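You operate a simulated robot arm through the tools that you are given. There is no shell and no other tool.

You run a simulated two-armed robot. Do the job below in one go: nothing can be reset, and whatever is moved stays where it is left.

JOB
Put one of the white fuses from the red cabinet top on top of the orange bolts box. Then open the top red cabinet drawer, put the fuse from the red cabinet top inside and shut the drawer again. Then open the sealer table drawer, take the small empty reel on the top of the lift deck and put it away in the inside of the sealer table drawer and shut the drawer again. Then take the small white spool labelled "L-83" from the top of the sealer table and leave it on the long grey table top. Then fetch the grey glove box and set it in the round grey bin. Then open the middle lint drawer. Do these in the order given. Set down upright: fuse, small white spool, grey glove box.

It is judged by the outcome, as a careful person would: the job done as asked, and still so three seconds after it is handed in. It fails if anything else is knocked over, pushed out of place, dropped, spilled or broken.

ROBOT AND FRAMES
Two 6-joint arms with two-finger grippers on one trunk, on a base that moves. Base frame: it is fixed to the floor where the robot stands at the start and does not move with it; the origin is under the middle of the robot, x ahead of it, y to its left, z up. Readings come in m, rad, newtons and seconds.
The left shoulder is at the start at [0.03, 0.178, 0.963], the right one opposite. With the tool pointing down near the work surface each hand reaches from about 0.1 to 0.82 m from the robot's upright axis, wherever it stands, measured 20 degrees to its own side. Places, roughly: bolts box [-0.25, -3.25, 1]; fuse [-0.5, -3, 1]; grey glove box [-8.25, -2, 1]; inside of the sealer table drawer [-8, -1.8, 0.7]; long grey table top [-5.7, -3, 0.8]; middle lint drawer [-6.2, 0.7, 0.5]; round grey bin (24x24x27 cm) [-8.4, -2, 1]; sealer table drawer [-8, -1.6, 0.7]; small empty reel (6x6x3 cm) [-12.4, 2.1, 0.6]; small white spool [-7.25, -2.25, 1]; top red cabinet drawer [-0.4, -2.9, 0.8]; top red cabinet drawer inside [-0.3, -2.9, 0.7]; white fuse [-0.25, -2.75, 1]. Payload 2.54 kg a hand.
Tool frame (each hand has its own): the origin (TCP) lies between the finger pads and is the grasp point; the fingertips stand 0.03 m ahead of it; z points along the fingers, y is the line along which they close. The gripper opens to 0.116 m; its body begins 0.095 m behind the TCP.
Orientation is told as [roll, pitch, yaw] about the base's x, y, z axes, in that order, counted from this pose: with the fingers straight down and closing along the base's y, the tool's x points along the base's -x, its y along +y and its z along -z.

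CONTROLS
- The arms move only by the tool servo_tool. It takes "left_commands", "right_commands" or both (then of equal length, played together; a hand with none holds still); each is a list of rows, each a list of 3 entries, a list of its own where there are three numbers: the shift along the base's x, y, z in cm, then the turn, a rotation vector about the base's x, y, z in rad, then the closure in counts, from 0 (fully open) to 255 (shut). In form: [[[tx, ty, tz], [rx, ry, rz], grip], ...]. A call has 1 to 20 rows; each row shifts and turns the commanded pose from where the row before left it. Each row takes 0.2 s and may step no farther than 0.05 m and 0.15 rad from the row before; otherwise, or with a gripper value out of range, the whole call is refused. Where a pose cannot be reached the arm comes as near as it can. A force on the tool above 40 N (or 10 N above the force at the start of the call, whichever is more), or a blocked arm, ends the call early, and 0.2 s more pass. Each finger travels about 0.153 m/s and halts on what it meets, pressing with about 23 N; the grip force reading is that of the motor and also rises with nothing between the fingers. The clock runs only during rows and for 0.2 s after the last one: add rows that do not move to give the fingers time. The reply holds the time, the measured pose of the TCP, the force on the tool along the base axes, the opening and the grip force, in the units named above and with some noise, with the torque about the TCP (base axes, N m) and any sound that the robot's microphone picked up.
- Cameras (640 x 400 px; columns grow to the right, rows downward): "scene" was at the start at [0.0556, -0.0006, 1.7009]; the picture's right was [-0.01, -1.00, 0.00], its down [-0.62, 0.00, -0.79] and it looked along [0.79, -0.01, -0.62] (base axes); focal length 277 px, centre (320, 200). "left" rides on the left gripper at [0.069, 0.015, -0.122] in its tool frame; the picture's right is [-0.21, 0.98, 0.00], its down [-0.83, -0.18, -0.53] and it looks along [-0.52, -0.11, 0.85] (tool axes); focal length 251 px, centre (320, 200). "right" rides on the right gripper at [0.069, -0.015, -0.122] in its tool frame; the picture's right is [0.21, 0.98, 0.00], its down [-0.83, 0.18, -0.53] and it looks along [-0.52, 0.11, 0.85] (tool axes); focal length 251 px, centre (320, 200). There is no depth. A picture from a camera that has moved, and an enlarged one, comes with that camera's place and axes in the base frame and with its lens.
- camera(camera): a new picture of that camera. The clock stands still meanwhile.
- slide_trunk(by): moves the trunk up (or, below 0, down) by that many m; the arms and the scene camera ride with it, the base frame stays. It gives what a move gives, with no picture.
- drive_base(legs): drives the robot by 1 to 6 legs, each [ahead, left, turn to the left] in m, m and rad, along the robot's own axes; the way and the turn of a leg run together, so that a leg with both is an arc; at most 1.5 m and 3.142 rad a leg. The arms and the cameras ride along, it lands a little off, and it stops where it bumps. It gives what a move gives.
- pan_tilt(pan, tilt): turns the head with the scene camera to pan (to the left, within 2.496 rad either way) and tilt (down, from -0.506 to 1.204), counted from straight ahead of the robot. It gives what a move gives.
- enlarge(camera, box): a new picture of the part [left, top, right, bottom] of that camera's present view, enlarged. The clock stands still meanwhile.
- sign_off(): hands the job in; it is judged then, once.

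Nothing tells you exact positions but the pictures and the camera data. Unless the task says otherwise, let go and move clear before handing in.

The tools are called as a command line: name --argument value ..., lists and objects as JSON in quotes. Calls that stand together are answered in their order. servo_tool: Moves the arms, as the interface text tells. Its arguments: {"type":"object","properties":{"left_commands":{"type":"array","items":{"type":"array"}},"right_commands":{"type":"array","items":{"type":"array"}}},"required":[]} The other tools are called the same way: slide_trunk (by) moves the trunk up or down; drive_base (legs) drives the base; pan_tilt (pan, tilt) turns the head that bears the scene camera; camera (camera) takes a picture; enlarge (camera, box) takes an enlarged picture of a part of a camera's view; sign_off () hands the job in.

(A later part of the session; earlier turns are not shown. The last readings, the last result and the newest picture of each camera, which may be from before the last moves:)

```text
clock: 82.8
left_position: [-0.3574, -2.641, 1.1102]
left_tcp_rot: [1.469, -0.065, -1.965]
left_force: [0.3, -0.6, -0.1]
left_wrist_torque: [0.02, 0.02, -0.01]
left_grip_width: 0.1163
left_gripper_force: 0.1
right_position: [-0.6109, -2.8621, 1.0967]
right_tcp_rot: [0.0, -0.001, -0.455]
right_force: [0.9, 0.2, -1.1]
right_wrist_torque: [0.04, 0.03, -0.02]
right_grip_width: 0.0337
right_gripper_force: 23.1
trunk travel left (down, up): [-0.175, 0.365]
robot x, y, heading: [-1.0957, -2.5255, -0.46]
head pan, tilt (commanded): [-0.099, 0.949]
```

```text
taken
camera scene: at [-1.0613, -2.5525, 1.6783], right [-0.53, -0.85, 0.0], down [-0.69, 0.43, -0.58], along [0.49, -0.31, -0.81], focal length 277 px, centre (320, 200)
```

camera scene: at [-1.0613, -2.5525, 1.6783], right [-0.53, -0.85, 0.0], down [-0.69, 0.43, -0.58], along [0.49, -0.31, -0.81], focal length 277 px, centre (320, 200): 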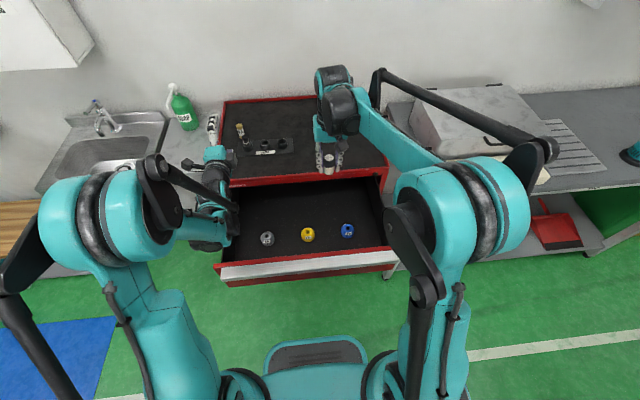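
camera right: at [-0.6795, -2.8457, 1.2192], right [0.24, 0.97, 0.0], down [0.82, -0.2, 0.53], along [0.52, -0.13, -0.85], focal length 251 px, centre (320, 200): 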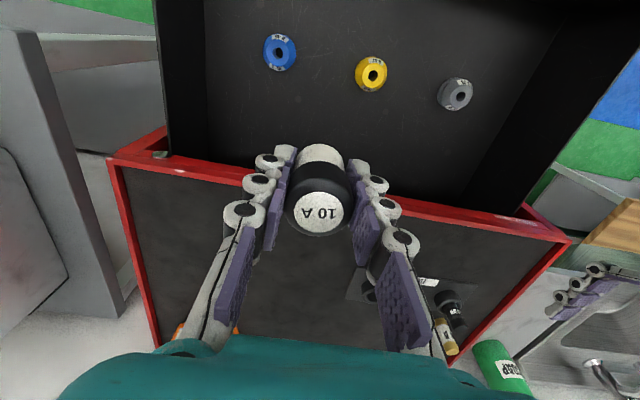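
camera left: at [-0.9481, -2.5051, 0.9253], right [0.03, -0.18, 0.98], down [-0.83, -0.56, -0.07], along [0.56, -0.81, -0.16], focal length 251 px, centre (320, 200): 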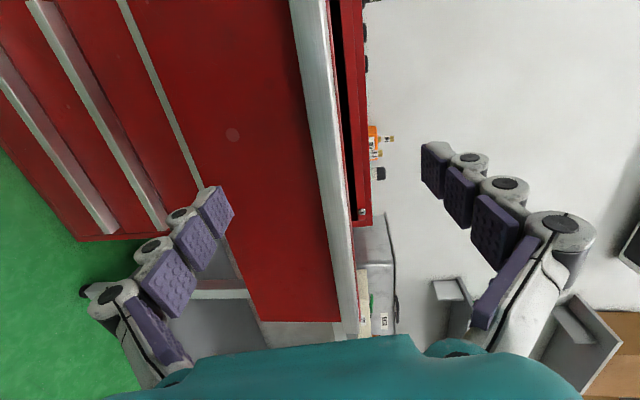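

The landing spot is on the clear floor, midway between and behind the blue and yellow spools, with about 6 cm to the cabinet front. Lowering into the drawer.

servo_tool --right_commands '[[[0, 0, -4], [0, 0, 0], 255], [[0, 0, -4], [0, 0, 0], 255], [[0, 0, -4], [0, 0, 0], 255], [[0, 0, -4], [0, 0, 0], 255], [[0, 0, -4], [0, 0, 0], 255], [[0, 0, -3], [0, 0, 0], 255], [[0, 0, 0], [0, 0, 0], 255]]'

camera --camera "right"

enlarge --camera "scene" --box '[240, 150, 400, 250]'

```text
clock: 84.4
left_position: [-0.3566, -2.6401, 1.1109]
left_tcp_rot: [1.47, -0.067, -1.965]
left_force: [0.7, 0.8, -0.3]
left_wrist_torque: [-0.03, -0.02, 0.01]
left_grip_width: 0.1161
left_gripper_force: 0.1
right_position: [-0.6133, -2.8625, 0.8681]
right_tcp_rot: [-0.001, 0.001, -0.456]
right_force: [-0.6, -0.7, -0.9]
right_wrist_torque: [-0.03, -0.01, -0.01]
right_grip_width: 0.0339
right_gripper_force: 23.1
trunk travel left (down, up): [-0.175, 0.365]
robot x, y, heading: [-1.0977, -2.5271, -0.457]
head pan, tilt (commanded): [-0.099, 0.949]
```

```text
taken
camera right: at [-0.6818, -2.847, 0.9895], right [0.24, 0.97, 0.0], down [0.82, -0.2, 0.53], along [0.52, -0.13, -0.85], focal length 251 px, centre (320, 200)
```

right: 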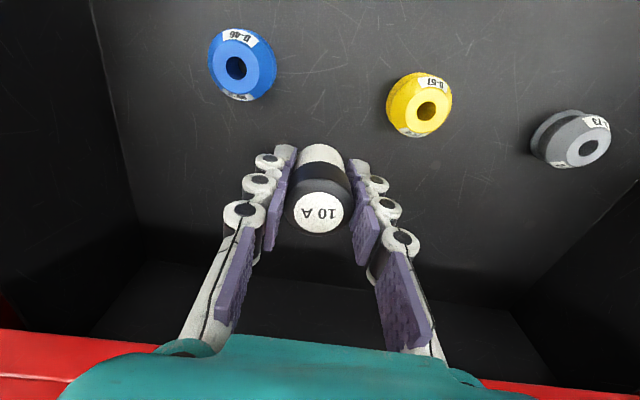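

```text
4.00 times, centred on (320, 200) of scene
camera zoom: at [-1.0624, -2.5512, 1.6784], right [-0.53, -0.85, 0.0], down [-0.69, 0.43, -0.58], along [0.49, -0.31, -0.81], focal length 1106 px, centre (320, 200)
```

zoom: 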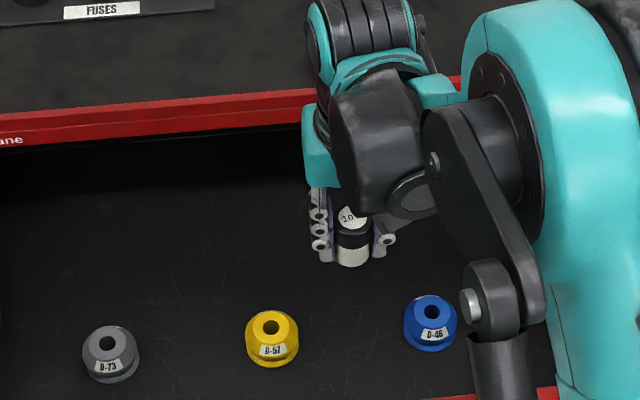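

The fuse hangs upright, clear of the spools and of the cabinet front. I'll lower further in stages, watching the elbow and the force.

servo_tool --right_commands '[[[0, 0, -2], [0, 0, 0], 255], [[0, 0, -2], [0, 0, 0], 255], [[0, 0, -1], [0, 0, 0], 255], [[0, 0, 0], [0, 0, 0], 255]]'

camera --camera "right"

camera --camera "scene"

```text
clock: 85.4
left_position: [-0.3571, -2.6402, 1.111]
left_tcp_rot: [1.47, -0.068, -1.966]
left_force: [-0.6, 0.0, 0.1]
left_wrist_torque: [-0.01, 0.02, 0.01]
left_grip_width: 0.1161
left_gripper_force: 0.0
right_position: [-0.6125, -2.8636, 0.8181]
right_tcp_rot: [-0.001, -0.001, -0.455]
right_force: [0.1, 0.4, -1.5]
right_wrist_torque: [0.03, 0.03, -0.01]
right_grip_width: 0.0337
right_gripper_force: 23.1
trunk travel left (down, up): [-0.175, 0.365]
robot x, y, heading: [-1.0947, -2.5249, -0.459]
head pan, tilt (commanded): [-0.099, 0.949]
```

```text
taken
camera right: at [-0.6812, -2.8467, 0.9392], right [0.24, 0.97, 0.0], down [0.82, -0.2, 0.53], along [0.52, -0.13, -0.85], focal length 251 px, centre (320, 200)
```

right: 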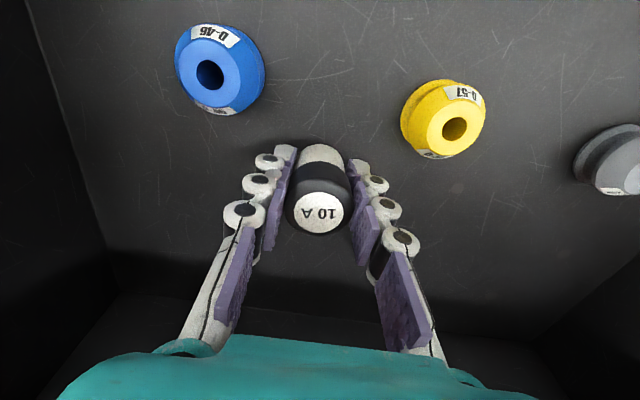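

```text
taken
camera scene: at [-1.0621, -2.5514, 1.6783], right [-0.53, -0.85, 0.0], down [-0.69, 0.43, -0.58], along [0.49, -0.31, -0.81], focal length 277 px, centre (320, 200)
```

scene: 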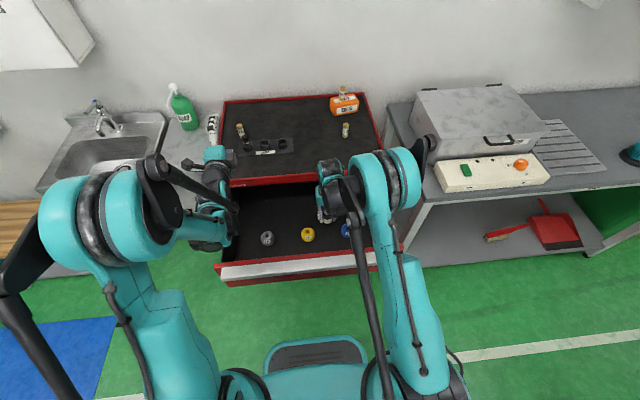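

Still no contact. I'll step down by half centimetres until the fuse touches the floor.

servo_tool --right_commands '[[[0, 0, -0.6], [0, 0, 0], 255], [[0, 0, -0.6], [0, 0, 0], 255], [[0, 0, -0.5], [0, 0, 0], 255], [[0, 0, -0.5], [0, 0, 0], 255], [[0, 0, 0], [0, 0, 0], 255]]'

camera --camera "right"

```text
clock: 86.6
left_position: [-0.3586, -2.6395, 1.1103]
left_tcp_rot: [1.47, -0.066, -1.967]
left_force: [0.4, -0.3, -0.3]
left_wrist_torque: [-0.02, -0.01, -0.01]
left_grip_width: 0.1162
left_gripper_force: 0.0
right_position: [-0.6116, -2.8621, 0.7951]
right_tcp_rot: [0.001, 0.0, -0.455]
right_force: [-0.1, 0.1, -0.6]
right_wrist_torque: [0.05, 0.02, 0.02]
right_grip_width: 0.0338
right_gripper_force: 23.1
trunk travel left (down, up): [-0.175, 0.365]
robot x, y, heading: [-1.0993, -2.5273, -0.457]
head pan, tilt (commanded): [-0.099, 0.949]
```

```text
taken
camera right: at [-0.6806, -2.8459, 0.9177], right [0.24, 0.97, 0.0], down [0.82, -0.2, 0.53], along [0.52, -0.13, -0.85], focal length 251 px, centre (320, 200)
```

right: 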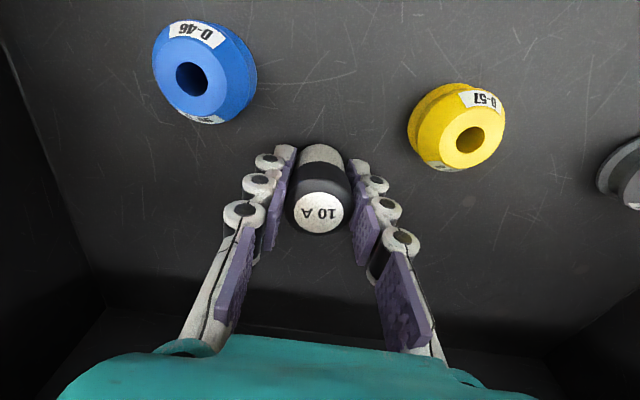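

No contact yet; continuing down in 3 mm steps.

servo_tool --right_commands '[[[0, 0, -0.3], [0, 0, 0], 255], [[0, 0, -0.3], [0, 0, 0], 255], [[0, 0, -0.3], [0, 0, 0], 255], [[0, 0, 0], [0, 0, 0], 255]]'

servo_tool --right_commands '[[[0, 0, -0.3], [0, 0, 0], 255], [[0, 0, 0], [0, 0, 0], 255]]'

```text
clock: 87.6
left_position: [-0.3576, -2.6396, 1.1102]
left_tcp_rot: [1.469, -0.067, -1.964]
left_force: [-0.4, 1.5, 0.1]
left_wrist_torque: [0.0, -0.03, 0.0]
left_grip_width: 0.116
left_gripper_force: 0.2
right_position: [-0.6109, -2.8621, 0.7872]
right_tcp_rot: [0.0, 0.0, -0.456]
right_force: [-0.2, 0.1, -1.5]
right_wrist_torque: [0.02, 0.01, 0.01]
right_grip_width: 0.0339
right_gripper_force: 23.2
trunk travel left (down, up): [-0.175, 0.365]
robot x, y, heading: [-1.0975, -2.5255, -0.455]
head pan, tilt (commanded): [-0.099, 0.949]
```

```text
clock: 88.2
left_position: [-0.357, -2.6401, 1.1107]
left_tcp_rot: [1.47, -0.067, -1.964]
left_force: [-0.7, 0.0, 0.2]
left_wrist_torque: [-0.03, 0.0, 0.01]
left_grip_width: 0.1161
left_gripper_force: 0.0
right_position: [-0.6113, -2.8622, 0.7838]
right_tcp_rot: [-0.001, 0.0, -0.455]
right_force: [1.2, -1.0, 3.4]
right_wrist_torque: [-0.03, -0.01, -0.02]
right_grip_width: 0.0337
right_gripper_force: 23.6
trunk travel left (down, up): [-0.175, 0.365]
robot x, y, heading: [-1.0944, -2.5253, -0.453]
head pan, tilt (commanded): [-0.099, 0.949]
```

A light contact of 3.4 N: the fuse is on the drawer floor. I'll open in small increments.

servo_tool --right_commands '[[[0, 0, 0], [0, 0, 0], 182], [[0, 0, 0], [0, 0, 0], 174], [[0, 0, 0], [0, 0, 0], 166], [[0, 0, 0], [0, 0, 0], 158], [[0, 0, 0], [0, 0, 0], 150], [[0, 0, 0], [0, 0, 0], 150]]'

camera --camera "right"

```text
clock: 89.6
left_position: [-0.3566, -2.6396, 1.1092]
left_tcp_rot: [1.47, -0.065, -1.965]
left_force: [-0.6, 0.4, -0.8]
left_wrist_torque: [0.01, 0.01, -0.01]
left_grip_width: 0.1161
left_gripper_force: 0.0
right_position: [-0.6106, -2.8626, 0.7835]
right_tcp_rot: [-0.001, -0.001, -0.456]
right_force: [-0.5, 0.2, -0.3]
right_wrist_torque: [0.0, 0.0, -0.01]
right_grip_width: 0.0479
right_gripper_force: 0.0
trunk travel left (down, up): [-0.175, 0.365]
robot x, y, heading: [-1.0958, -2.5286, -0.457]
head pan, tilt (commanded): [-0.099, 0.949]
```

```text
taken
camera right: at [-0.6799, -2.8457, 0.9058], right [0.24, 0.97, 0.0], down [0.82, -0.2, 0.53], along [0.52, -0.13, -0.85], focal length 251 px, centre (320, 200)
```

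right: 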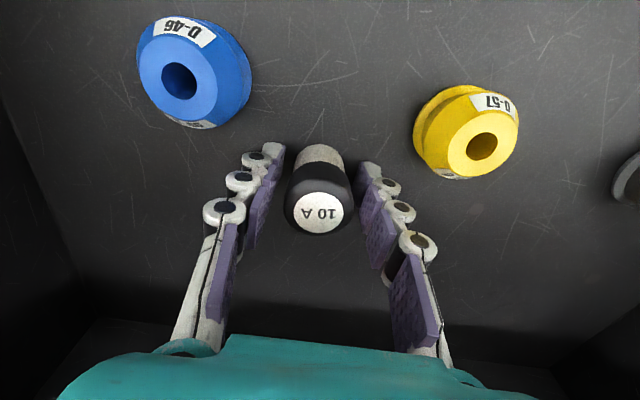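

It stays centred and upright. I'll open slightly more and lift straight out.

servo_tool --right_commands '[[[0, 0, 0], [0, 0, 0], 138], [[0, 0, 1], [0, 0, 0], 138], [[0, 0, 3], [0, 0, 0], 138], [[0, 0, 4.5], [0, 0, 0], 138], [[0, 0, 4.5], [0, 0, 0], 138], [[0, 0, 4.5], [0, 0, 0], 138], [[0, 0, 4.5], [0, 0, 0], 138], [[0, 0, 4.5], [0, 0, 0], 138], [[0, 0, 4.5], [0, 0, 0], 138], [[0, 0, 4], [0, 0, 0], 100], [[0, 0, 0], [0, 0, 0], 0]]'

camera --camera "right"

camera --camera "scene"

```text
clock: 92.0
left_position: [-0.3564, -2.6396, 1.1095]
left_tcp_rot: [1.469, -0.065, -1.966]
left_force: [0.5, -0.1, 0.3]
left_wrist_torque: [0.0, -0.01, 0.0]
left_grip_width: 0.1158
left_gripper_force: 0.0
right_position: [-0.6097, -2.8612, 1.1336]
right_tcp_rot: [0.0, 0.002, -0.455]
right_force: [-0.1, 0.1, -0.7]
right_wrist_torque: [0.01, 0.04, -0.03]
right_grip_width: 0.1158
right_gripper_force: 0.0
trunk travel left (down, up): [-0.175, 0.365]
robot x, y, heading: [-1.0944, -2.5266, -0.456]
head pan, tilt (commanded): [-0.099, 0.949]
```

```text
taken
camera right: at [-0.6789, -2.8441, 1.2558], right [0.24, 0.97, 0.0], down [0.82, -0.2, 0.53], along [0.52, -0.13, -0.85], focal length 251 px, centre (320, 200)
```

right: 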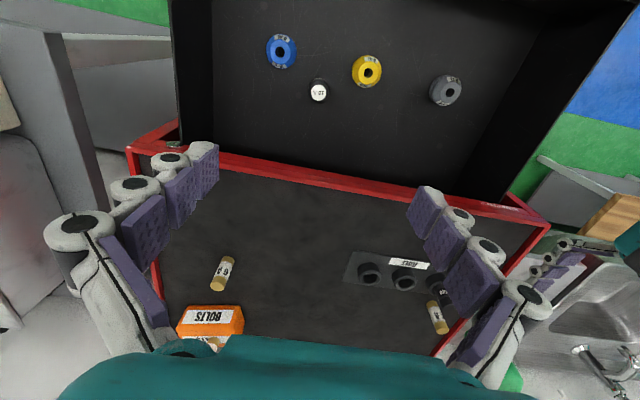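

```text
taken
camera scene: at [-1.0616, -2.5517, 1.6783], right [-0.53, -0.85, 0.0], down [-0.69, 0.43, -0.58], along [0.49, -0.31, -0.81], focal length 277 px, centre (320, 200)
```

scene: 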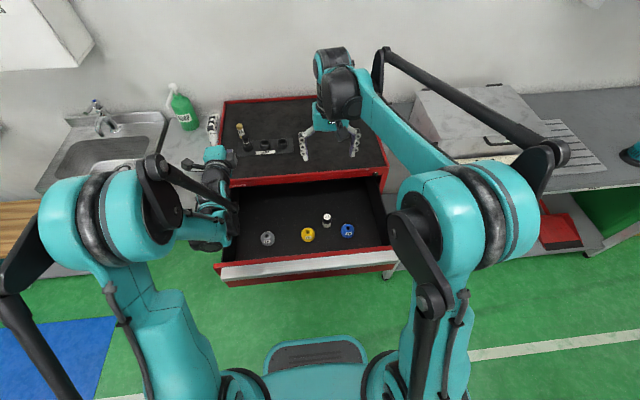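

The fuse stands upright in the drawer beside the undisturbed spools. Now I'll back off and bring the left hand, fingers closed, down in front of the handle to push the drawer shut slowly.

drive_base --legs '[[-0.46, 0, 0]]'

pan_tilt --pan 0 --tilt 0.6

servo_tool --left_commands '[[[-1.76, -3.6, 0], [0, 0, 0], 128], [[-1.76, -3.6, 0], [0, 0, 0], 255], [[-1.76, -3.6, 0], [0, 0, 0], 255], [[-1.76, -3.6, 0], [0, 0, 0], 255], [[-1.76, -3.6, 0], [0, 0, 0], 255], [[0, 0, -3.5], [0, 0, 0], 255], [[0, 0, -3.5], [0, 0, 0], 255], [[0, 0, -3.5], [0, 0, 0], 255], [[0, 0, -3.5], [0, 0, 0], 255], [[0, 0, 0], [0, 0, 0], 255]]'

camera --camera "scene"

```text
clock: 94.8
left_position: [-0.7766, -2.4378, 1.1125]
left_tcp_rot: [1.47, -0.065, -1.974]
left_force: [0.0, 0.7, 0.0]
left_wrist_torque: [0.04, 0.0, 0.0]
left_grip_width: 0.1159
left_gripper_force: 0.2
right_position: [-1.031, -2.6571, 1.1334]
right_tcp_rot: [0.0, 0.0, -0.462]
right_force: [0.3, 0.0, -0.4]
right_wrist_torque: [0.0, -0.04, 0.01]
right_grip_width: 0.116
right_gripper_force: 0.1
trunk travel left (down, up): [-0.175, 0.365]
robot x, y, heading: [-1.5112, -2.3211, -0.464]
head pan, tilt (commanded): [-0.099, 0.949]
```

```text
clock: 95.7
left_position: [-0.7761, -2.4379, 1.1113]
left_tcp_rot: [1.469, -0.066, -1.972]
left_force: [0.4, -0.2, 0.2]
left_wrist_torque: [-0.01, -0.01, -0.01]
left_grip_width: 0.1159
left_gripper_force: 0.1
right_position: [-1.0301, -2.6576, 1.1326]
right_tcp_rot: [0.0, 0.001, -0.462]
right_force: [-1.2, 0.4, 1.1]
right_wrist_torque: [-0.02, 0.01, 0.01]
right_grip_width: 0.1158
right_gripper_force: 0.0
trunk travel left (down, up): [-0.175, 0.365]
robot x, y, heading: [-1.5138, -2.32, -0.466]
head pan, tilt (commanded): [0.0, 0.6]
```

```text
clock: 97.9
left_position: [-0.8636, -2.6196, 0.9721]
left_tcp_rot: [1.468, -0.066, -1.972]
left_force: [0.4, 0.7, -0.1]
left_wrist_torque: [0.04, -0.01, -0.02]
left_grip_width: 0.0
left_gripper_force: 23.0
right_position: [-1.0302, -2.6581, 1.134]
right_tcp_rot: [0.001, 0.0, -0.463]
right_force: [0.5, 0.4, -0.4]
right_wrist_torque: [-0.02, 0.0, 0.01]
right_grip_width: 0.1161
right_gripper_force: 0.1
trunk travel left (down, up): [-0.175, 0.365]
robot x, y, heading: [-1.5148, -2.3197, -0.463]
head pan, tilt (commanded): [0.0, 0.6]
```

```text
taken
camera scene: at [-1.4633, -2.3455, 1.7068], right [-0.45, -0.9, 0.0], down [-0.51, 0.25, -0.83], along [0.74, -0.37, -0.56], focal length 277 px, centre (320, 200)
```

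scene: 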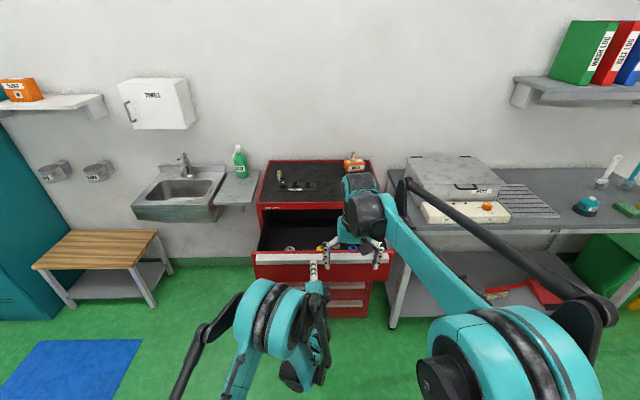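

I'll shift the right hand aside, lower the trunk so the closed left fingertips are level with the handle, and make gentle contact.

servo_tool --right_commands '[[[-1.77, -3.58, 0], [0, 0, 0], 0], [[-1.77, -3.58, 0], [0, 0, 0], 0], [[-1.77, -3.58, 0], [0, 0, 0], 0]]'

slide_trunk --by -0.085

servo_tool --left_commands '[[[1.35, -0.64, 0], [0, 0, 0], 255], [[1.35, -0.64, 0], [0, 0, 0], 255], [[1.35, -0.64, 0], [0, 0, 0], 255], [[1.35, -0.64, 0], [0, 0, 0], 255], [[0, 0, 0], [0, 0, 0], 255]]'

camera --camera "left"

camera --camera "scene"

```text
clock: 98.7
left_position: [-0.8647, -2.6208, 0.9729]
left_tcp_rot: [1.47, -0.066, -1.971]
left_force: [-1.1, 0.1, 0.7]
left_wrist_torque: [0.03, 0.0, -0.01]
left_grip_width: 0.0003
left_gripper_force: 23.7
right_position: [-1.0849, -2.7649, 1.1325]
right_tcp_rot: [0.001, 0.002, -0.462]
right_force: [-0.6, -0.3, 0.6]
right_wrist_torque: [0.03, 0.0, -0.01]
right_grip_width: 0.116
right_gripper_force: 0.0
trunk travel left (down, up): [-0.175, 0.365]
robot x, y, heading: [-1.5159, -2.3192, -0.465]
head pan, tilt (commanded): [0.0, 0.6]
```

```text
clock: 99.9
left_position: [-0.8635, -2.6201, 0.8863]
left_tcp_rot: [1.47, -0.066, -1.972]
left_force: [-1.0, 0.2, -0.5]
left_wrist_torque: [-0.03, 0.0, 0.01]
left_grip_width: 0.0
left_gripper_force: 23.4
right_position: [-1.0843, -2.7632, 1.0483]
right_tcp_rot: [-0.001, 0.001, -0.462]
right_force: [-0.3, -0.4, 0.4]
right_wrist_torque: [0.01, -0.01, 0.01]
right_grip_width: 0.1162
right_gripper_force: 0.1
trunk travel left (down, up): [-0.09, 0.45]
robot x, y, heading: [-1.517, -2.3225, -0.462]
head pan, tilt (commanded): [0.0, 0.6]
```

```text
clock: 101.1
left_position: [-0.81, -2.6457, 0.8878]
left_tcp_rot: [1.469, -0.066, -1.972]
left_force: [-0.2, 0.8, 0.7]
left_wrist_torque: [-0.01, 0.04, -0.01]
left_grip_width: 0.0001
left_gripper_force: 23.4
right_position: [-1.0828, -2.7642, 1.0488]
right_tcp_rot: [-0.001, -0.001, -0.462]
right_force: [-0.2, 0.5, -0.1]
right_wrist_torque: [-0.02, -0.01, -0.02]
right_grip_width: 0.1161
right_gripper_force: 0.0
trunk travel left (down, up): [-0.09, 0.45]
robot x, y, heading: [-1.5168, -2.3215, -0.46]
head pan, tilt (commanded): [0.0, 0.6]
```

```text
taken
camera left: at [-0.8915, -2.5332, 0.91], right [0.03, -0.18, 0.98], down [-0.83, -0.55, -0.07], along [0.56, -0.82, -0.17], focal length 251 px, centre (320, 200)
```

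left: 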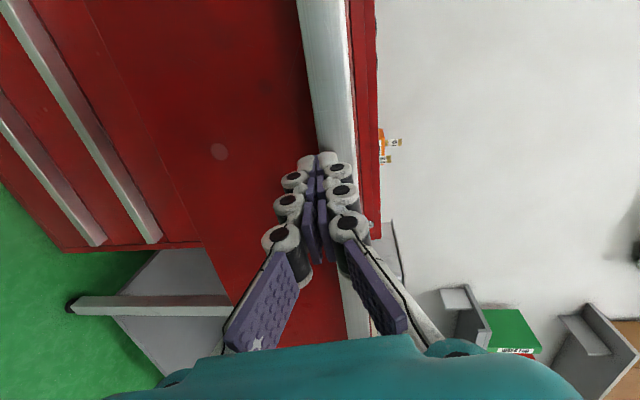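

```text
taken
camera scene: at [-1.463, -2.3458, 1.6217], right [-0.45, -0.9, 0.0], down [-0.51, 0.25, -0.83], along [0.74, -0.37, -0.56], focal length 277 px, centre (320, 200)
```

scene: 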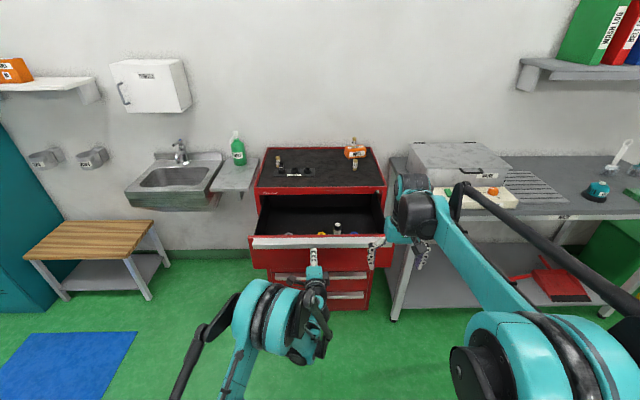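

The fingertips are just short of the lip and slightly low. I'll rise 0.6 cm and push slowly.

servo_tool --left_commands '[[[0, 0, 0.6], [0, 0, 0], 255], [[0.9, -0.43, 0], [0, 0, 0], 255], [[0.9, -0.43, 0], [0, 0, 0], 255], [[0.9, -0.43, 0], [0, 0, 0], 255], [[0.9, -0.43, 0], [0, 0, 0], 255], [[0.9, -0.43, 0], [0, 0, 0], 255], [[0.9, -0.43, 0], [0, 0, 0], 255], [[0.9, -0.43, 0], [0, 0, 0], 255], [[0.9, -0.43, 0], [0, 0, 0], 255], [[0, 0, 0], [0, 0, 0], 255]]'

camera --camera "scene"

camera --camera "left"

```text
clock: 103.3
left_position: [-0.737, -2.679, 0.8933]
left_tcp_rot: [1.471, -0.067, -1.973]
left_force: [-0.2, -0.2, 0.9]
left_wrist_torque: [0.0, 0.01, 0.02]
left_grip_width: 0.0
left_gripper_force: 22.4
right_position: [-1.0849, -2.7632, 1.0486]
right_tcp_rot: [-0.001, 0.001, -0.464]
right_force: [-0.5, 0.5, 0.6]
right_wrist_torque: [-0.03, 0.02, -0.01]
right_grip_width: 0.1162
right_gripper_force: 0.1
trunk travel left (down, up): [-0.09, 0.45]
robot x, y, heading: [-1.5167, -2.3197, -0.461]
head pan, tilt (commanded): [0.0, 0.6]
```

```text
taken
camera scene: at [-1.463, -2.3459, 1.6217], right [-0.45, -0.9, 0.0], down [-0.51, 0.25, -0.82], along [0.74, -0.37, -0.57], focal length 277 px, centre (320, 200)
```

scene: 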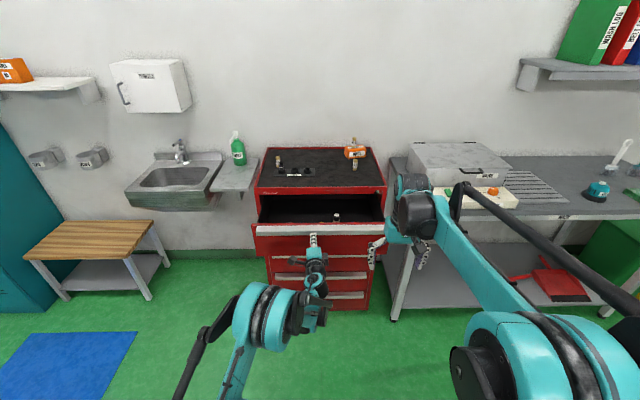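

```text
taken
camera left: at [-0.8193, -2.5671, 0.9164], right [0.03, -0.18, 0.98], down [-0.83, -0.55, -0.07], along [0.56, -0.82, -0.17], focal length 251 px, centre (320, 200)
```

left: 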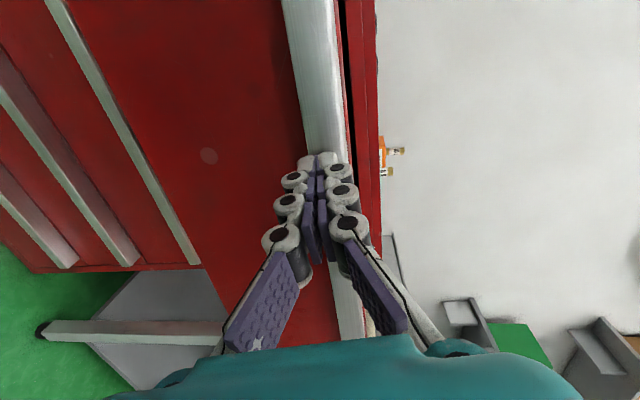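

It is closing smoothly and the fuse is still upright. Continuing the slow push.

servo_tool --left_commands '[[[1.1, -0.52, 0], [0, 0, 0], 255], [[1.1, -0.52, 0], [0, 0, 0], 255], [[1.1, -0.52, 0], [0, 0, 0], 255], [[1.1, -0.52, 0], [0, 0, 0], 255], [[1.1, -0.52, 0], [0, 0, 0], 255], [[1.1, -0.52, 0], [0, 0, 0], 255], [[1.1, -0.52, 0], [0, 0, 0], 255], [[1.1, -0.52, 0], [0, 0, 0], 255], [[1.1, -0.52, 0], [0, 0, 0], 255], [[1.1, -0.52, 0], [0, 0, 0], 255], [[0, 0, 0], [0, 0, 0], 255]]'

camera --camera "scene"

camera --camera "left"

```text
clock: 105.7
left_position: [-0.6279, -2.7312, 0.8919]
left_tcp_rot: [1.47, -0.067, -1.973]
left_force: [-0.1, -0.5, -0.6]
left_wrist_torque: [0.01, 0.03, -0.01]
left_grip_width: 0.0003
left_gripper_force: 22.7
right_position: [-1.0845, -2.7641, 1.0479]
right_tcp_rot: [-0.001, -0.001, -0.463]
right_force: [0.5, 0.1, 0.1]
right_wrist_torque: [-0.01, 0.01, 0.01]
right_grip_width: 0.1159
right_gripper_force: 0.1
trunk travel left (down, up): [-0.09, 0.45]
robot x, y, heading: [-1.5146, -2.3217, -0.462]
head pan, tilt (commanded): [0.0, 0.6]
```

```text
taken
camera scene: at [-1.463, -2.3458, 1.6217], right [-0.45, -0.9, 0.0], down [-0.51, 0.25, -0.83], along [0.74, -0.37, -0.56], focal length 277 px, centre (320, 200)
```

scene: 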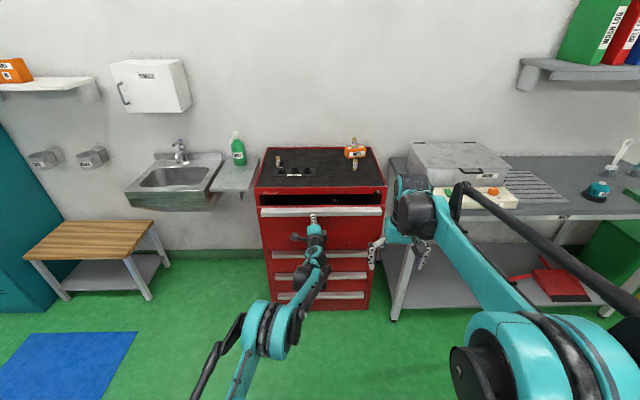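

```text
taken
camera left: at [-0.7096, -2.6193, 0.9153], right [0.03, -0.18, 0.98], down [-0.83, -0.55, -0.07], along [0.56, -0.82, -0.17], focal length 251 px, centre (320, 200)
```

left: 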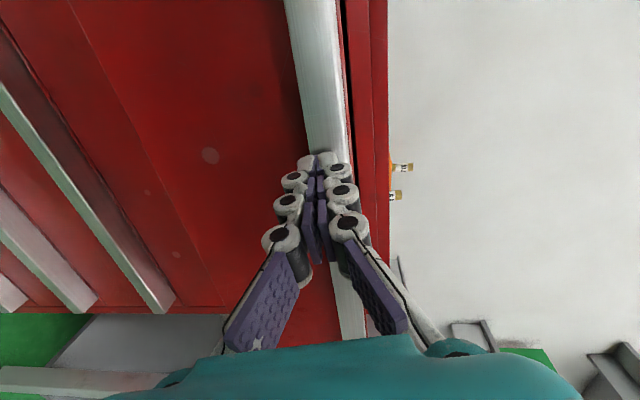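

About 9–10 cm remain. I'll push on with the arm and use the base if it runs out of reach.

servo_tool --left_commands '[[[1.1, -0.52, 0], [0, 0, 0], 255], [[1.1, -0.52, 0], [0, 0, 0], 255], [[1.1, -0.52, 0], [0, 0, 0], 255], [[1.1, -0.52, 0], [0, 0, 0], 255], [[0.8, -0.38, 0], [0, 0, 0], 255], [[0, 0, 0], [0, 0, 0], 255]]'

camera --camera "scene"

```text
clock: 107.1
left_position: [-0.6025, -2.7346, 0.9123]
left_tcp_rot: [1.468, -0.067, -1.971]
left_force: [0.4, 0.7, 0.5]
left_wrist_torque: [-0.03, -0.03, 0.01]
left_grip_width: 0.0
left_gripper_force: 22.5
left hand out of reach, approached as far as the arm can: row 2, 3, 4, 5
right_position: [-1.0836, -2.7641, 1.048]
right_tcp_rot: [-0.001, 0.0, -0.462]
right_force: [0.8, 0.2, 1.0]
right_wrist_torque: [-0.03, 0.0, 0.01]
right_grip_width: 0.1161
right_gripper_force: 0.0
trunk travel left (down, up): [-0.09, 0.45]
robot x, y, heading: [-1.5137, -2.3182, -0.454]
head pan, tilt (commanded): [0.0, 0.6]
```

```text
taken
camera scene: at [-1.4628, -2.3459, 1.6217], right [-0.45, -0.9, 0.0], down [-0.51, 0.25, -0.82], along [0.74, -0.37, -0.57], focal length 277 px, centre (320, 200)
```

scene: 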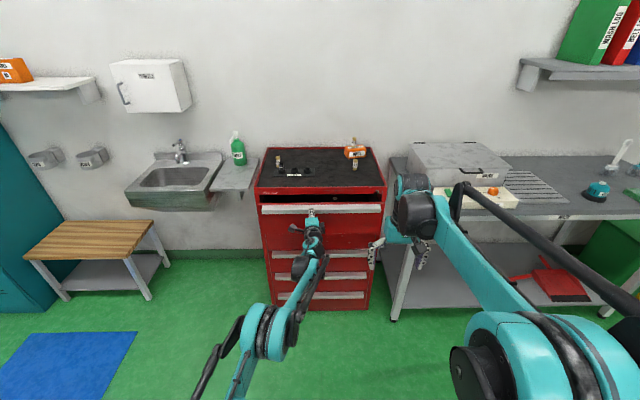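

The arm is out of reach with about 7 cm of drawer left. I'll retract the hand, drive closer and finish the push with the arm.

servo_tool --left_commands '[[[-3.6, 1.7, 0], [0, 0, 0], 255], [[-3.6, 1.7, -0.6], [0, 0, 0], 255], [[-3.6, 1.7, -0.6], [0, 0, 0], 255], [[-3.6, 1.7, -0.6], [0, 0, 0], 255], [[0, 0, 0], [0, 0, 0], 255]]'

drive_base --legs '[[0.15, 0, 0]]'

camera --camera "left"

```text
clock: 108.3
left_position: [-0.7482, -2.665, 0.8933]
left_tcp_rot: [1.469, -0.065, -1.971]
left_force: [-0.4, 0.0, 0.0]
left_wrist_torque: [0.03, 0.05, 0.02]
left_grip_width: 0.0
left_gripper_force: 22.6
right_position: [-1.0838, -2.7642, 1.0483]
right_tcp_rot: [0.0, -0.001, -0.462]
right_force: [-0.8, -0.4, 0.8]
right_wrist_torque: [-0.01, 0.0, 0.03]
right_grip_width: 0.116
right_gripper_force: 0.0
trunk travel left (down, up): [-0.09, 0.45]
robot x, y, heading: [-1.5133, -2.32, -0.46]
head pan, tilt (commanded): [0.0, 0.6]
```

```text
clock: 109.6
left_position: [-0.6124, -2.7329, 0.8934]
left_tcp_rot: [1.468, -0.065, -1.974]
left_force: [1.6, 0.1, -0.6]
left_wrist_torque: [0.01, -0.04, 0.02]
left_grip_width: 0.0
left_gripper_force: 23.0
right_position: [-0.9494, -2.8327, 1.0467]
right_tcp_rot: [0.001, 0.002, -0.462]
right_force: [0.5, 0.0, 0.7]
right_wrist_torque: [0.02, 0.05, 0.03]
right_grip_width: 0.1159
right_gripper_force: 0.2
trunk travel left (down, up): [-0.09, 0.45]
robot x, y, heading: [-1.3803, -2.3865, -0.463]
head pan, tilt (commanded): [0.0, 0.6]
```

```text
taken
camera left: at [-0.6948, -2.6212, 0.9155], right [0.03, -0.18, 0.98], down [-0.83, -0.55, -0.07], along [0.55, -0.82, -0.17], focal length 251 px, centre (320, 200)
```

left: 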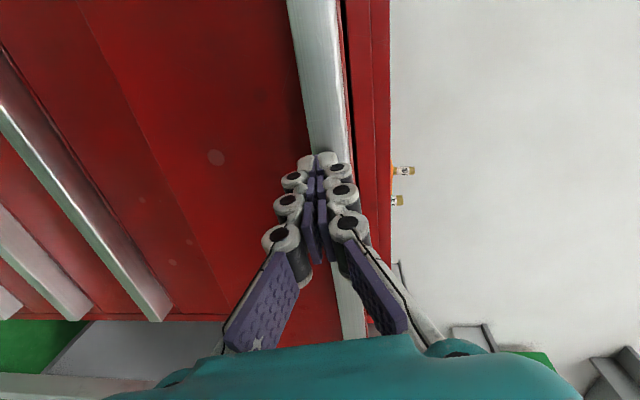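

Aligned on the lip again; pushing the last stretch slowly with the arm.

servo_tool --left_commands '[[[1.0, -0.475, 0], [0, 0, 0], 255], [[1.0, -0.475, 0], [0, 0, 0], 255], [[1.0, -0.475, 0], [0, 0, 0], 255], [[1.0, -0.475, 0], [0, 0, 0], 255], [[0.9, -0.43, 0], [0, 0, 0], 255], [[0.7, -0.33, 0], [0, 0, 0], 255], [[0.6, -0.29, 0], [0, 0, 0], 255], [[0.6, -0.29, 0], [0, 0, 0], 255], [[0.6, -0.29, 0], [0, 0, 0], 255], [[0.6, -0.29, 0], [0, 0, 0], 255], [[0.6, -0.29, 0], [0, 0, 0], 255], [[0.6, -0.29, 0], [0, 0, 0], 255], [[0, 0, 0], [0, 0, 0], 255]]'

camera --camera "left"

camera --camera "scene"

```text
clock: 112.0
left_position: [-0.5347, -2.7727, 0.8938]
left_tcp_rot: [1.47, -0.066, -1.973]
left_force: [-15.5, 10.1, 2.3]
left_wrist_torque: [-0.08, -0.07, -0.08]
left_grip_width: 0.0
left_gripper_force: 22.7
right_position: [-0.952, -2.8302, 1.0499]
right_tcp_rot: [-0.002, -0.004, -0.464]
right_force: [1.1, 0.3, 0.8]
right_wrist_torque: [0.03, 0.0, -0.01]
right_grip_width: 0.1158
right_gripper_force: 0.0
trunk travel left (down, up): [-0.09, 0.45]
robot x, y, heading: [-1.3821, -2.3874, -0.465]
head pan, tilt (commanded): [0.0, 0.6]
stopped in row 11 (left hand): the force on the tool passed its limit at 51 N (the readings are from after the stop); the commanded pose is now the measured one
```

```text
taken
camera left: at [-0.6172, -2.659, 0.9167], right [0.03, -0.18, 0.98], down [-0.83, -0.55, -0.07], along [0.56, -0.82, -0.16], focal length 251 px, centre (320, 200)
```

left: 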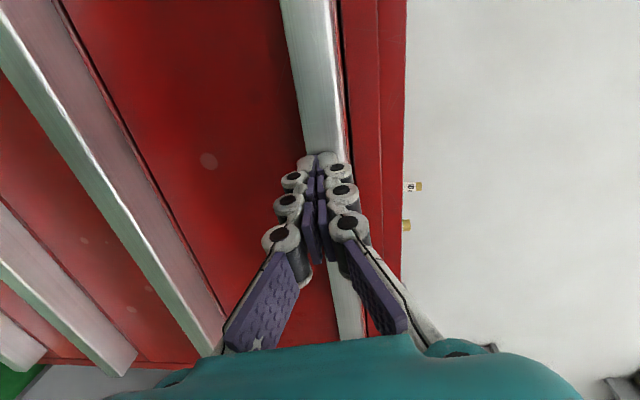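

```text
taken
camera scene: at [-1.3321, -2.4109, 1.6219], right [-0.45, -0.89, 0.0], down [-0.5, 0.25, -0.83], along [0.74, -0.37, -0.56], focal length 277 px, centre (320, 200)
```

scene: 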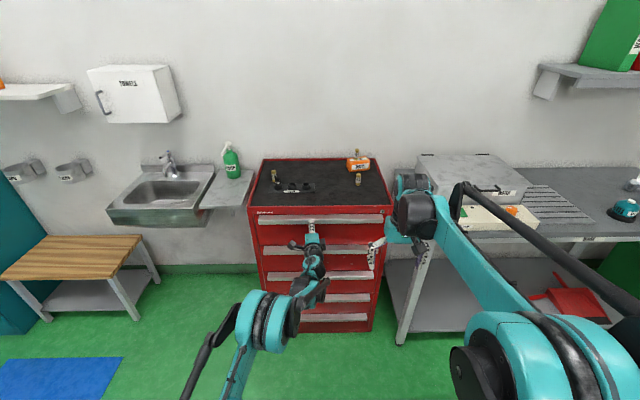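

The push met a hard stop. I'll check that the drawer is flush and the fuses on top are still standing.

servo_tool --left_commands '[[[-1.8, 0.86, 0], [0, 0, 0], 255], [[-3.6, 1.7, 0], [0, 0, 0], 255], [[-3.6, 1.7, 0], [0, 0, 0], 255], [[0, 0, 0], [0, 0, 0], 255]]'

enlarge --camera "scene" --box '[230, 145, 410, 260]'

enlarge --camera "scene" --box '[330, 140, 394, 180]'

```text
clock: 113.0
left_position: [-0.6226, -2.7298, 0.8929]
left_tcp_rot: [1.465, -0.067, -1.971]
left_force: [0.3, -0.1, -0.2]
left_wrist_torque: [-0.04, -0.02, 0.01]
left_grip_width: 0.0
left_gripper_force: 23.0
right_position: [-0.9511, -2.8308, 1.0485]
right_tcp_rot: [-0.001, -0.001, -0.462]
right_force: [0.6, -0.3, 0.6]
right_wrist_torque: [-0.03, 0.01, 0.0]
right_grip_width: 0.1158
right_gripper_force: 0.0
trunk travel left (down, up): [-0.09, 0.45]
robot x, y, heading: [-1.3787, -2.3823, -0.464]
head pan, tilt (commanded): [0.0, 0.6]
```

```text
3.48 times, centred on (320, 202) of scene
camera zoom: at [-1.3289, -2.4126, 1.6217], right [-0.45, -0.89, 0.0], down [-0.51, 0.25, -0.82], along [0.74, -0.37, -0.57], focal length 962 px, centre (320, 191)
```

zoom: 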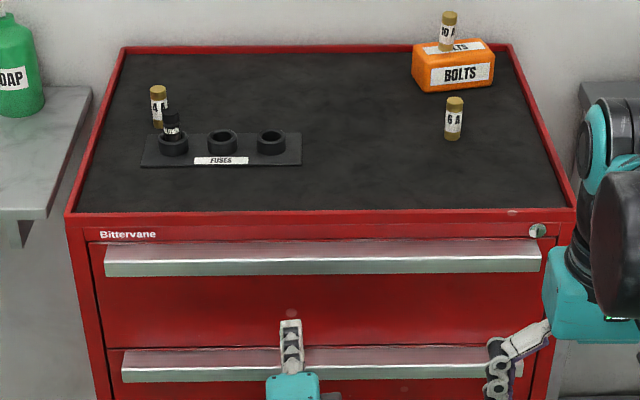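

```text
10.00 times, centred on (362, 160) of scene
camera zoom: at [-1.3289, -2.4126, 1.6217], right [-0.45, -0.89, 0.0], down [-0.51, 0.25, -0.82], along [0.74, -0.37, -0.57], focal length 2766 px, centre (-100, 600)
```

zoom: 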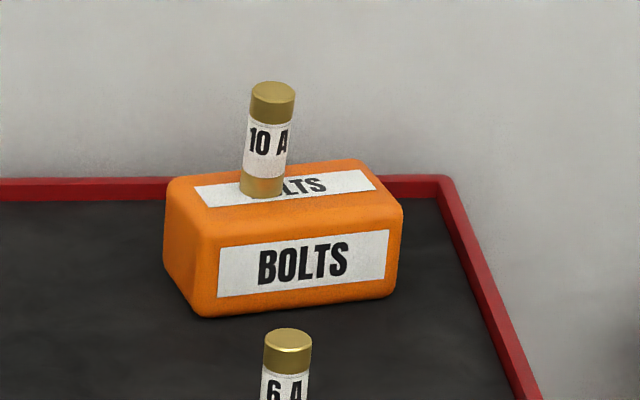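

The drawer is flush, and the 10A fuse stands vertical on the bolts box. That cabinet is done, so I'll tuck the left hand back to pointing down for the drive across the room.

slide_trunk --by 0.085

drive_base --legs '[[-0.2, 0, 0]]'

servo_tool --left_commands '[[[-2, 1, 3], [0, 0, 0], 255], [[-1, 3.2, 3.0], [0, 0, 0], 100], [[-1, 3.2, 3.0], [0, 0, 0], 0], [[-1, 3.2, 3.0], [0, 0, 0], 0], [[-1, 3.2, 3.0], [0, 0, 0], 0], [[0, 2.0, 3.0], [0, 0, 0], 0], [[0, 0, 0], [-0.0387, 0.11585, 0.08637], 0], [[0, 0, 0], [-0.0387, 0.11585, 0.08637], 0], [[0, 0, 0], [-0.0387, 0.11585, 0.08637], 0], [[0, 0, 0], [-0.0387, 0.11585, 0.08637], 0], [[0, 0, 0], [-0.0387, 0.11585, 0.08637], 0], [[0, 0, 0], [-0.0387, 0.11585, 0.08637], 0], [[0, 0, 0], [-0.0387, 0.11585, 0.08637], 0], [[0, 0, 0], [-0.0387, 0.11585, 0.08637], 0], [[0, 0, 0], [-0.0387, 0.11585, 0.08637], 0], [[0, 0, 0], [-0.0387, 0.11585, 0.08637], 0], [[0, 0, 0], [-0.0387, 0.11585, 0.08637], 0], [[0, 0, 0], [-0.0387, 0.11585, 0.08637], 0], [[0, 0, 0], [-0.0387, 0.11585, 0.08637], 0]]'

camera --camera "scene"

```text
clock: 114.2
left_position: [-0.6231, -2.7296, 0.9772]
left_tcp_rot: [1.467, -0.067, -1.973]
left_force: [0.1, 0.1, 0.2]
left_wrist_torque: [0.03, -0.01, 0.01]
left_grip_width: 0.0
left_gripper_force: 22.9
right_position: [-0.9496, -2.8315, 1.1336]
right_tcp_rot: [0.001, -0.001, -0.463]
right_force: [1.0, -0.4, 0.6]
right_wrist_torque: [-0.02, 0.04, -0.01]
right_grip_width: 0.116
right_gripper_force: 0.2
trunk travel left (down, up): [-0.175, 0.365]
robot x, y, heading: [-1.3809, -2.3895, -0.46]
head pan, tilt (commanded): [0.0, 0.6]
```

```text
clock: 115.8
left_position: [-0.8026, -2.6398, 0.9785]
left_tcp_rot: [1.468, -0.065, -1.971]
left_force: [-0.1, 0.6, 0.4]
left_wrist_torque: [0.03, 0.03, 0.01]
left_grip_width: 0.0
left_gripper_force: 23.0
right_position: [-1.1294, -2.7396, 1.133]
right_tcp_rot: [0.0, -0.002, -0.461]
right_force: [-0.3, 0.3, 0.6]
right_wrist_torque: [-0.02, 0.01, -0.01]
right_grip_width: 0.1161
right_gripper_force: 0.1
trunk travel left (down, up): [-0.175, 0.365]
robot x, y, heading: [-1.5587, -2.2999, -0.467]
head pan, tilt (commanded): [0.0, 0.6]
```

```text
clock: 119.8
left_position: [-0.862, -2.4818, 1.1579]
left_tcp_rot: [-0.017, -0.023, -0.48]
left_force: [-0.1, -0.7, 0.3]
left_wrist_torque: [0.01, 0.05, 0.0]
left_grip_width: 0.116
left_gripper_force: 0.0
right_position: [-1.1283, -2.7416, 1.1334]
right_tcp_rot: [-0.002, 0.001, -0.461]
right_force: [0.5, 0.6, 0.5]
right_wrist_torque: [-0.01, 0.04, 0.03]
right_grip_width: 0.116
right_gripper_force: 0.0
trunk travel left (down, up): [-0.175, 0.365]
robot x, y, heading: [-1.5589, -2.2956, -0.463]
head pan, tilt (commanded): [0.0, 0.6]
```

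```text
taken
camera scene: at [-1.5067, -2.3232, 1.7066], right [-0.45, -0.9, 0.0], down [-0.51, 0.25, -0.82], along [0.74, -0.37, -0.57], focal length 277 px, centre (320, 200)
```

scene: 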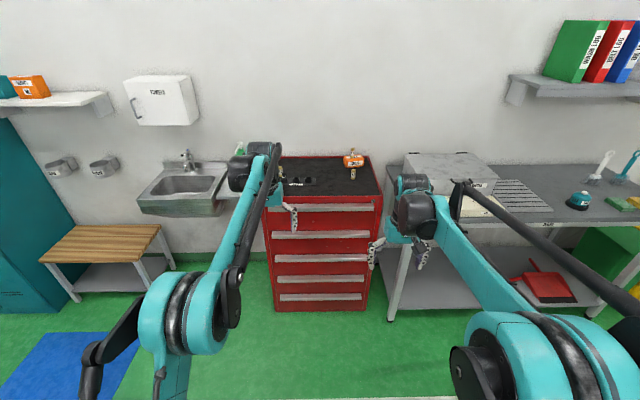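

Both hands point down again. I'll draw them in closer and look to both rear sides to plan the route across the room.

servo_tool --left_commands '[[[-2.86, 3.2, 0], [0.005, 0.005, 0.005], 0], [[-2.86, 3.2, 0], [0, 0, 0], 0], [[-2.86, 3.2, 0], [0, 0, 0], 0], [[-2.86, 3.2, 0], [0, 0, 0], 0], [[-2.86, 3.2, 0], [0, 0, 0], 0]]' --right_commands '[[[-3.6, 1.8, 0], [0, 0, 0], 0], [[-3.6, 1.8, 0], [0, 0, 0], 0], [[-3.6, 1.8, 0], [0, 0, 0], 0], [[0, 0, 0], [0, 0, 0], 0], [[0, 0, 0], [0, 0, 0], 0]]'

pan_tilt --pan -2.4 --tilt 0.35

camera --camera "scene"

pan_tilt --pan 2.45 --tilt 0.35

camera --camera "scene"

```text
clock: 121.0
left_position: [-1.0072, -2.3198, 1.1588]
left_tcp_rot: [-0.014, -0.022, -0.474]
left_force: [-1.3, 0.2, 0.4]
left_wrist_torque: [-0.01, -0.05, 0.0]
left_grip_width: 0.1162
left_gripper_force: 0.0
right_position: [-1.24, -2.6859, 1.1336]
right_tcp_rot: [-0.001, 0.0, -0.461]
right_force: [-0.1, 0.3, 1.0]
right_wrist_torque: [-0.01, -0.06, -0.02]
right_grip_width: 0.116
right_gripper_force: 0.0
trunk travel left (down, up): [-0.175, 0.365]
robot x, y, heading: [-1.5582, -2.2987, -0.467]
head pan, tilt (commanded): [0.0, 0.6]
```

```text
clock: 123.2
left_position: [-1.005, -2.3215, 1.1573]
left_tcp_rot: [-0.014, -0.02, -0.474]
left_force: [0.2, -0.3, 0.0]
left_wrist_torque: [0.01, 0.04, -0.01]
left_grip_width: 0.116
left_gripper_force: 0.0
right_position: [-1.2367, -2.6861, 1.1344]
right_tcp_rot: [0.001, 0.0, -0.462]
right_force: [-0.2, -0.2, 0.1]
right_wrist_torque: [0.0, 0.0, -0.01]
right_grip_width: 0.1161
right_gripper_force: 0.0
trunk travel left (down, up): [-0.175, 0.365]
robot x, y, heading: [-1.5614, -2.2987, -0.461]
head pan, tilt (commanded): [-2.4, 0.351]
```

```text
taken
camera scene: at [-1.6767, -2.3096, 1.7295], right [-0.28, 0.96, 0.0], down [0.33, 0.1, -0.94], along [-0.9, -0.26, -0.34], focal length 277 px, centre (320, 200)
```

scene: 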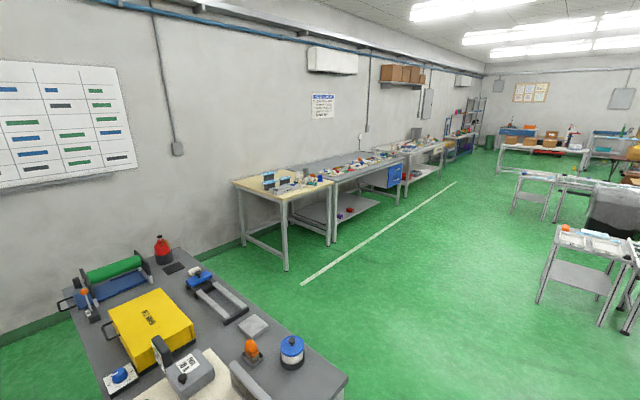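

```text
clock: 127.0
left_position: [-1.0046, -2.3223, 1.1586]
left_tcp_rot: [-0.013, -0.02, -0.475]
left_force: [-0.5, 1.0, 0.1]
left_wrist_torque: [-0.01, -0.02, -0.04]
left_grip_width: 0.1163
left_gripper_force: 0.1
right_position: [-1.2386, -2.6874, 1.1329]
right_tcp_rot: [-0.001, 0.001, -0.46]
right_force: [1.0, 0.1, 0.6]
right_wrist_torque: [-0.02, 0.03, 0.0]
right_grip_width: 0.1162
right_gripper_force: 0.0
trunk travel left (down, up): [-0.175, 0.365]
robot x, y, heading: [-1.5613, -2.2952, -0.465]
head pan, tilt (commanded): [2.45, 0.351]
```

```text
taken
camera scene: at [-1.625, -2.1987, 1.7295], right [0.91, 0.41, 0.0], down [0.14, -0.31, -0.94], along [-0.38, 0.86, -0.34], focal length 277 px, centre (320, 200)
```

scene: 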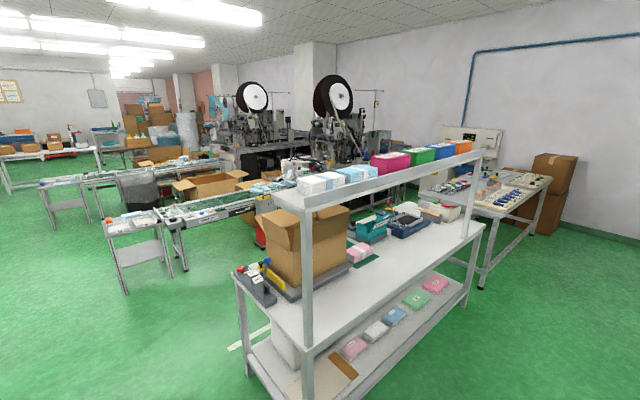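

Free floor runs between the tool cart and the bin table, then along an aisle beside the far-wall tables where the sealer table should be. I'll strafe off slightly, reverse through the gap, then turn to face the far wall.

drive_base --legs '[[0, 0.17, 0.02], [-1.5, 0, 0]]'

pan_tilt --pan -2.3 --tilt 0.45

camera --camera "scene"

```text
clock: 135.4
left_position: [-2.262, -1.5331, 1.1582]
left_tcp_rot: [-0.015, -0.017, -0.438]
left_force: [-1.1, -0.3, -0.6]
left_wrist_torque: [0.01, -0.02, 0.0]
left_grip_width: 0.1161
left_gripper_force: 0.1
right_position: [-2.4802, -1.9071, 1.1338]
right_tcp_rot: [0.001, 0.001, -0.424]
right_force: [-0.3, 0.4, 0.1]
right_wrist_torque: [-0.03, -0.01, -0.01]
right_grip_width: 0.1158
right_gripper_force: 0.1
trunk travel left (down, up): [-0.175, 0.365]
robot x, y, heading: [-2.8176, -1.5299, -0.422]
head pan, tilt (commanded): [2.45, 0.351]
```

```text
clock: 139.1
left_position: [-2.2613, -1.5324, 1.1579]
left_tcp_rot: [-0.013, -0.02, -0.439]
left_force: [-0.4, -1.0, -0.8]
left_wrist_torque: [0.05, -0.02, -0.02]
left_grip_width: 0.116
left_gripper_force: 0.1
right_position: [-2.4784, -1.9062, 1.1336]
right_tcp_rot: [-0.001, -0.001, -0.426]
right_force: [-0.1, 0.6, 0.6]
right_wrist_torque: [-0.02, 0.02, 0.03]
right_grip_width: 0.1159
right_gripper_force: 0.0
trunk travel left (down, up): [-0.175, 0.365]
robot x, y, heading: [-2.8186, -1.5268, -0.425]
head pan, tilt (commanded): [-2.3, 0.45]
```

```text
taken
camera scene: at [-2.9285, -1.5535, 1.7203], right [-0.41, 0.91, 0.0], down [0.4, 0.18, -0.9], along [-0.82, -0.36, -0.44], focal length 277 px, centre (320, 200)
```

scene: 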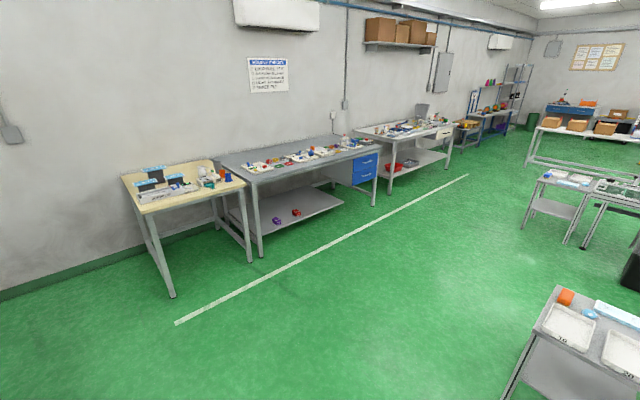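

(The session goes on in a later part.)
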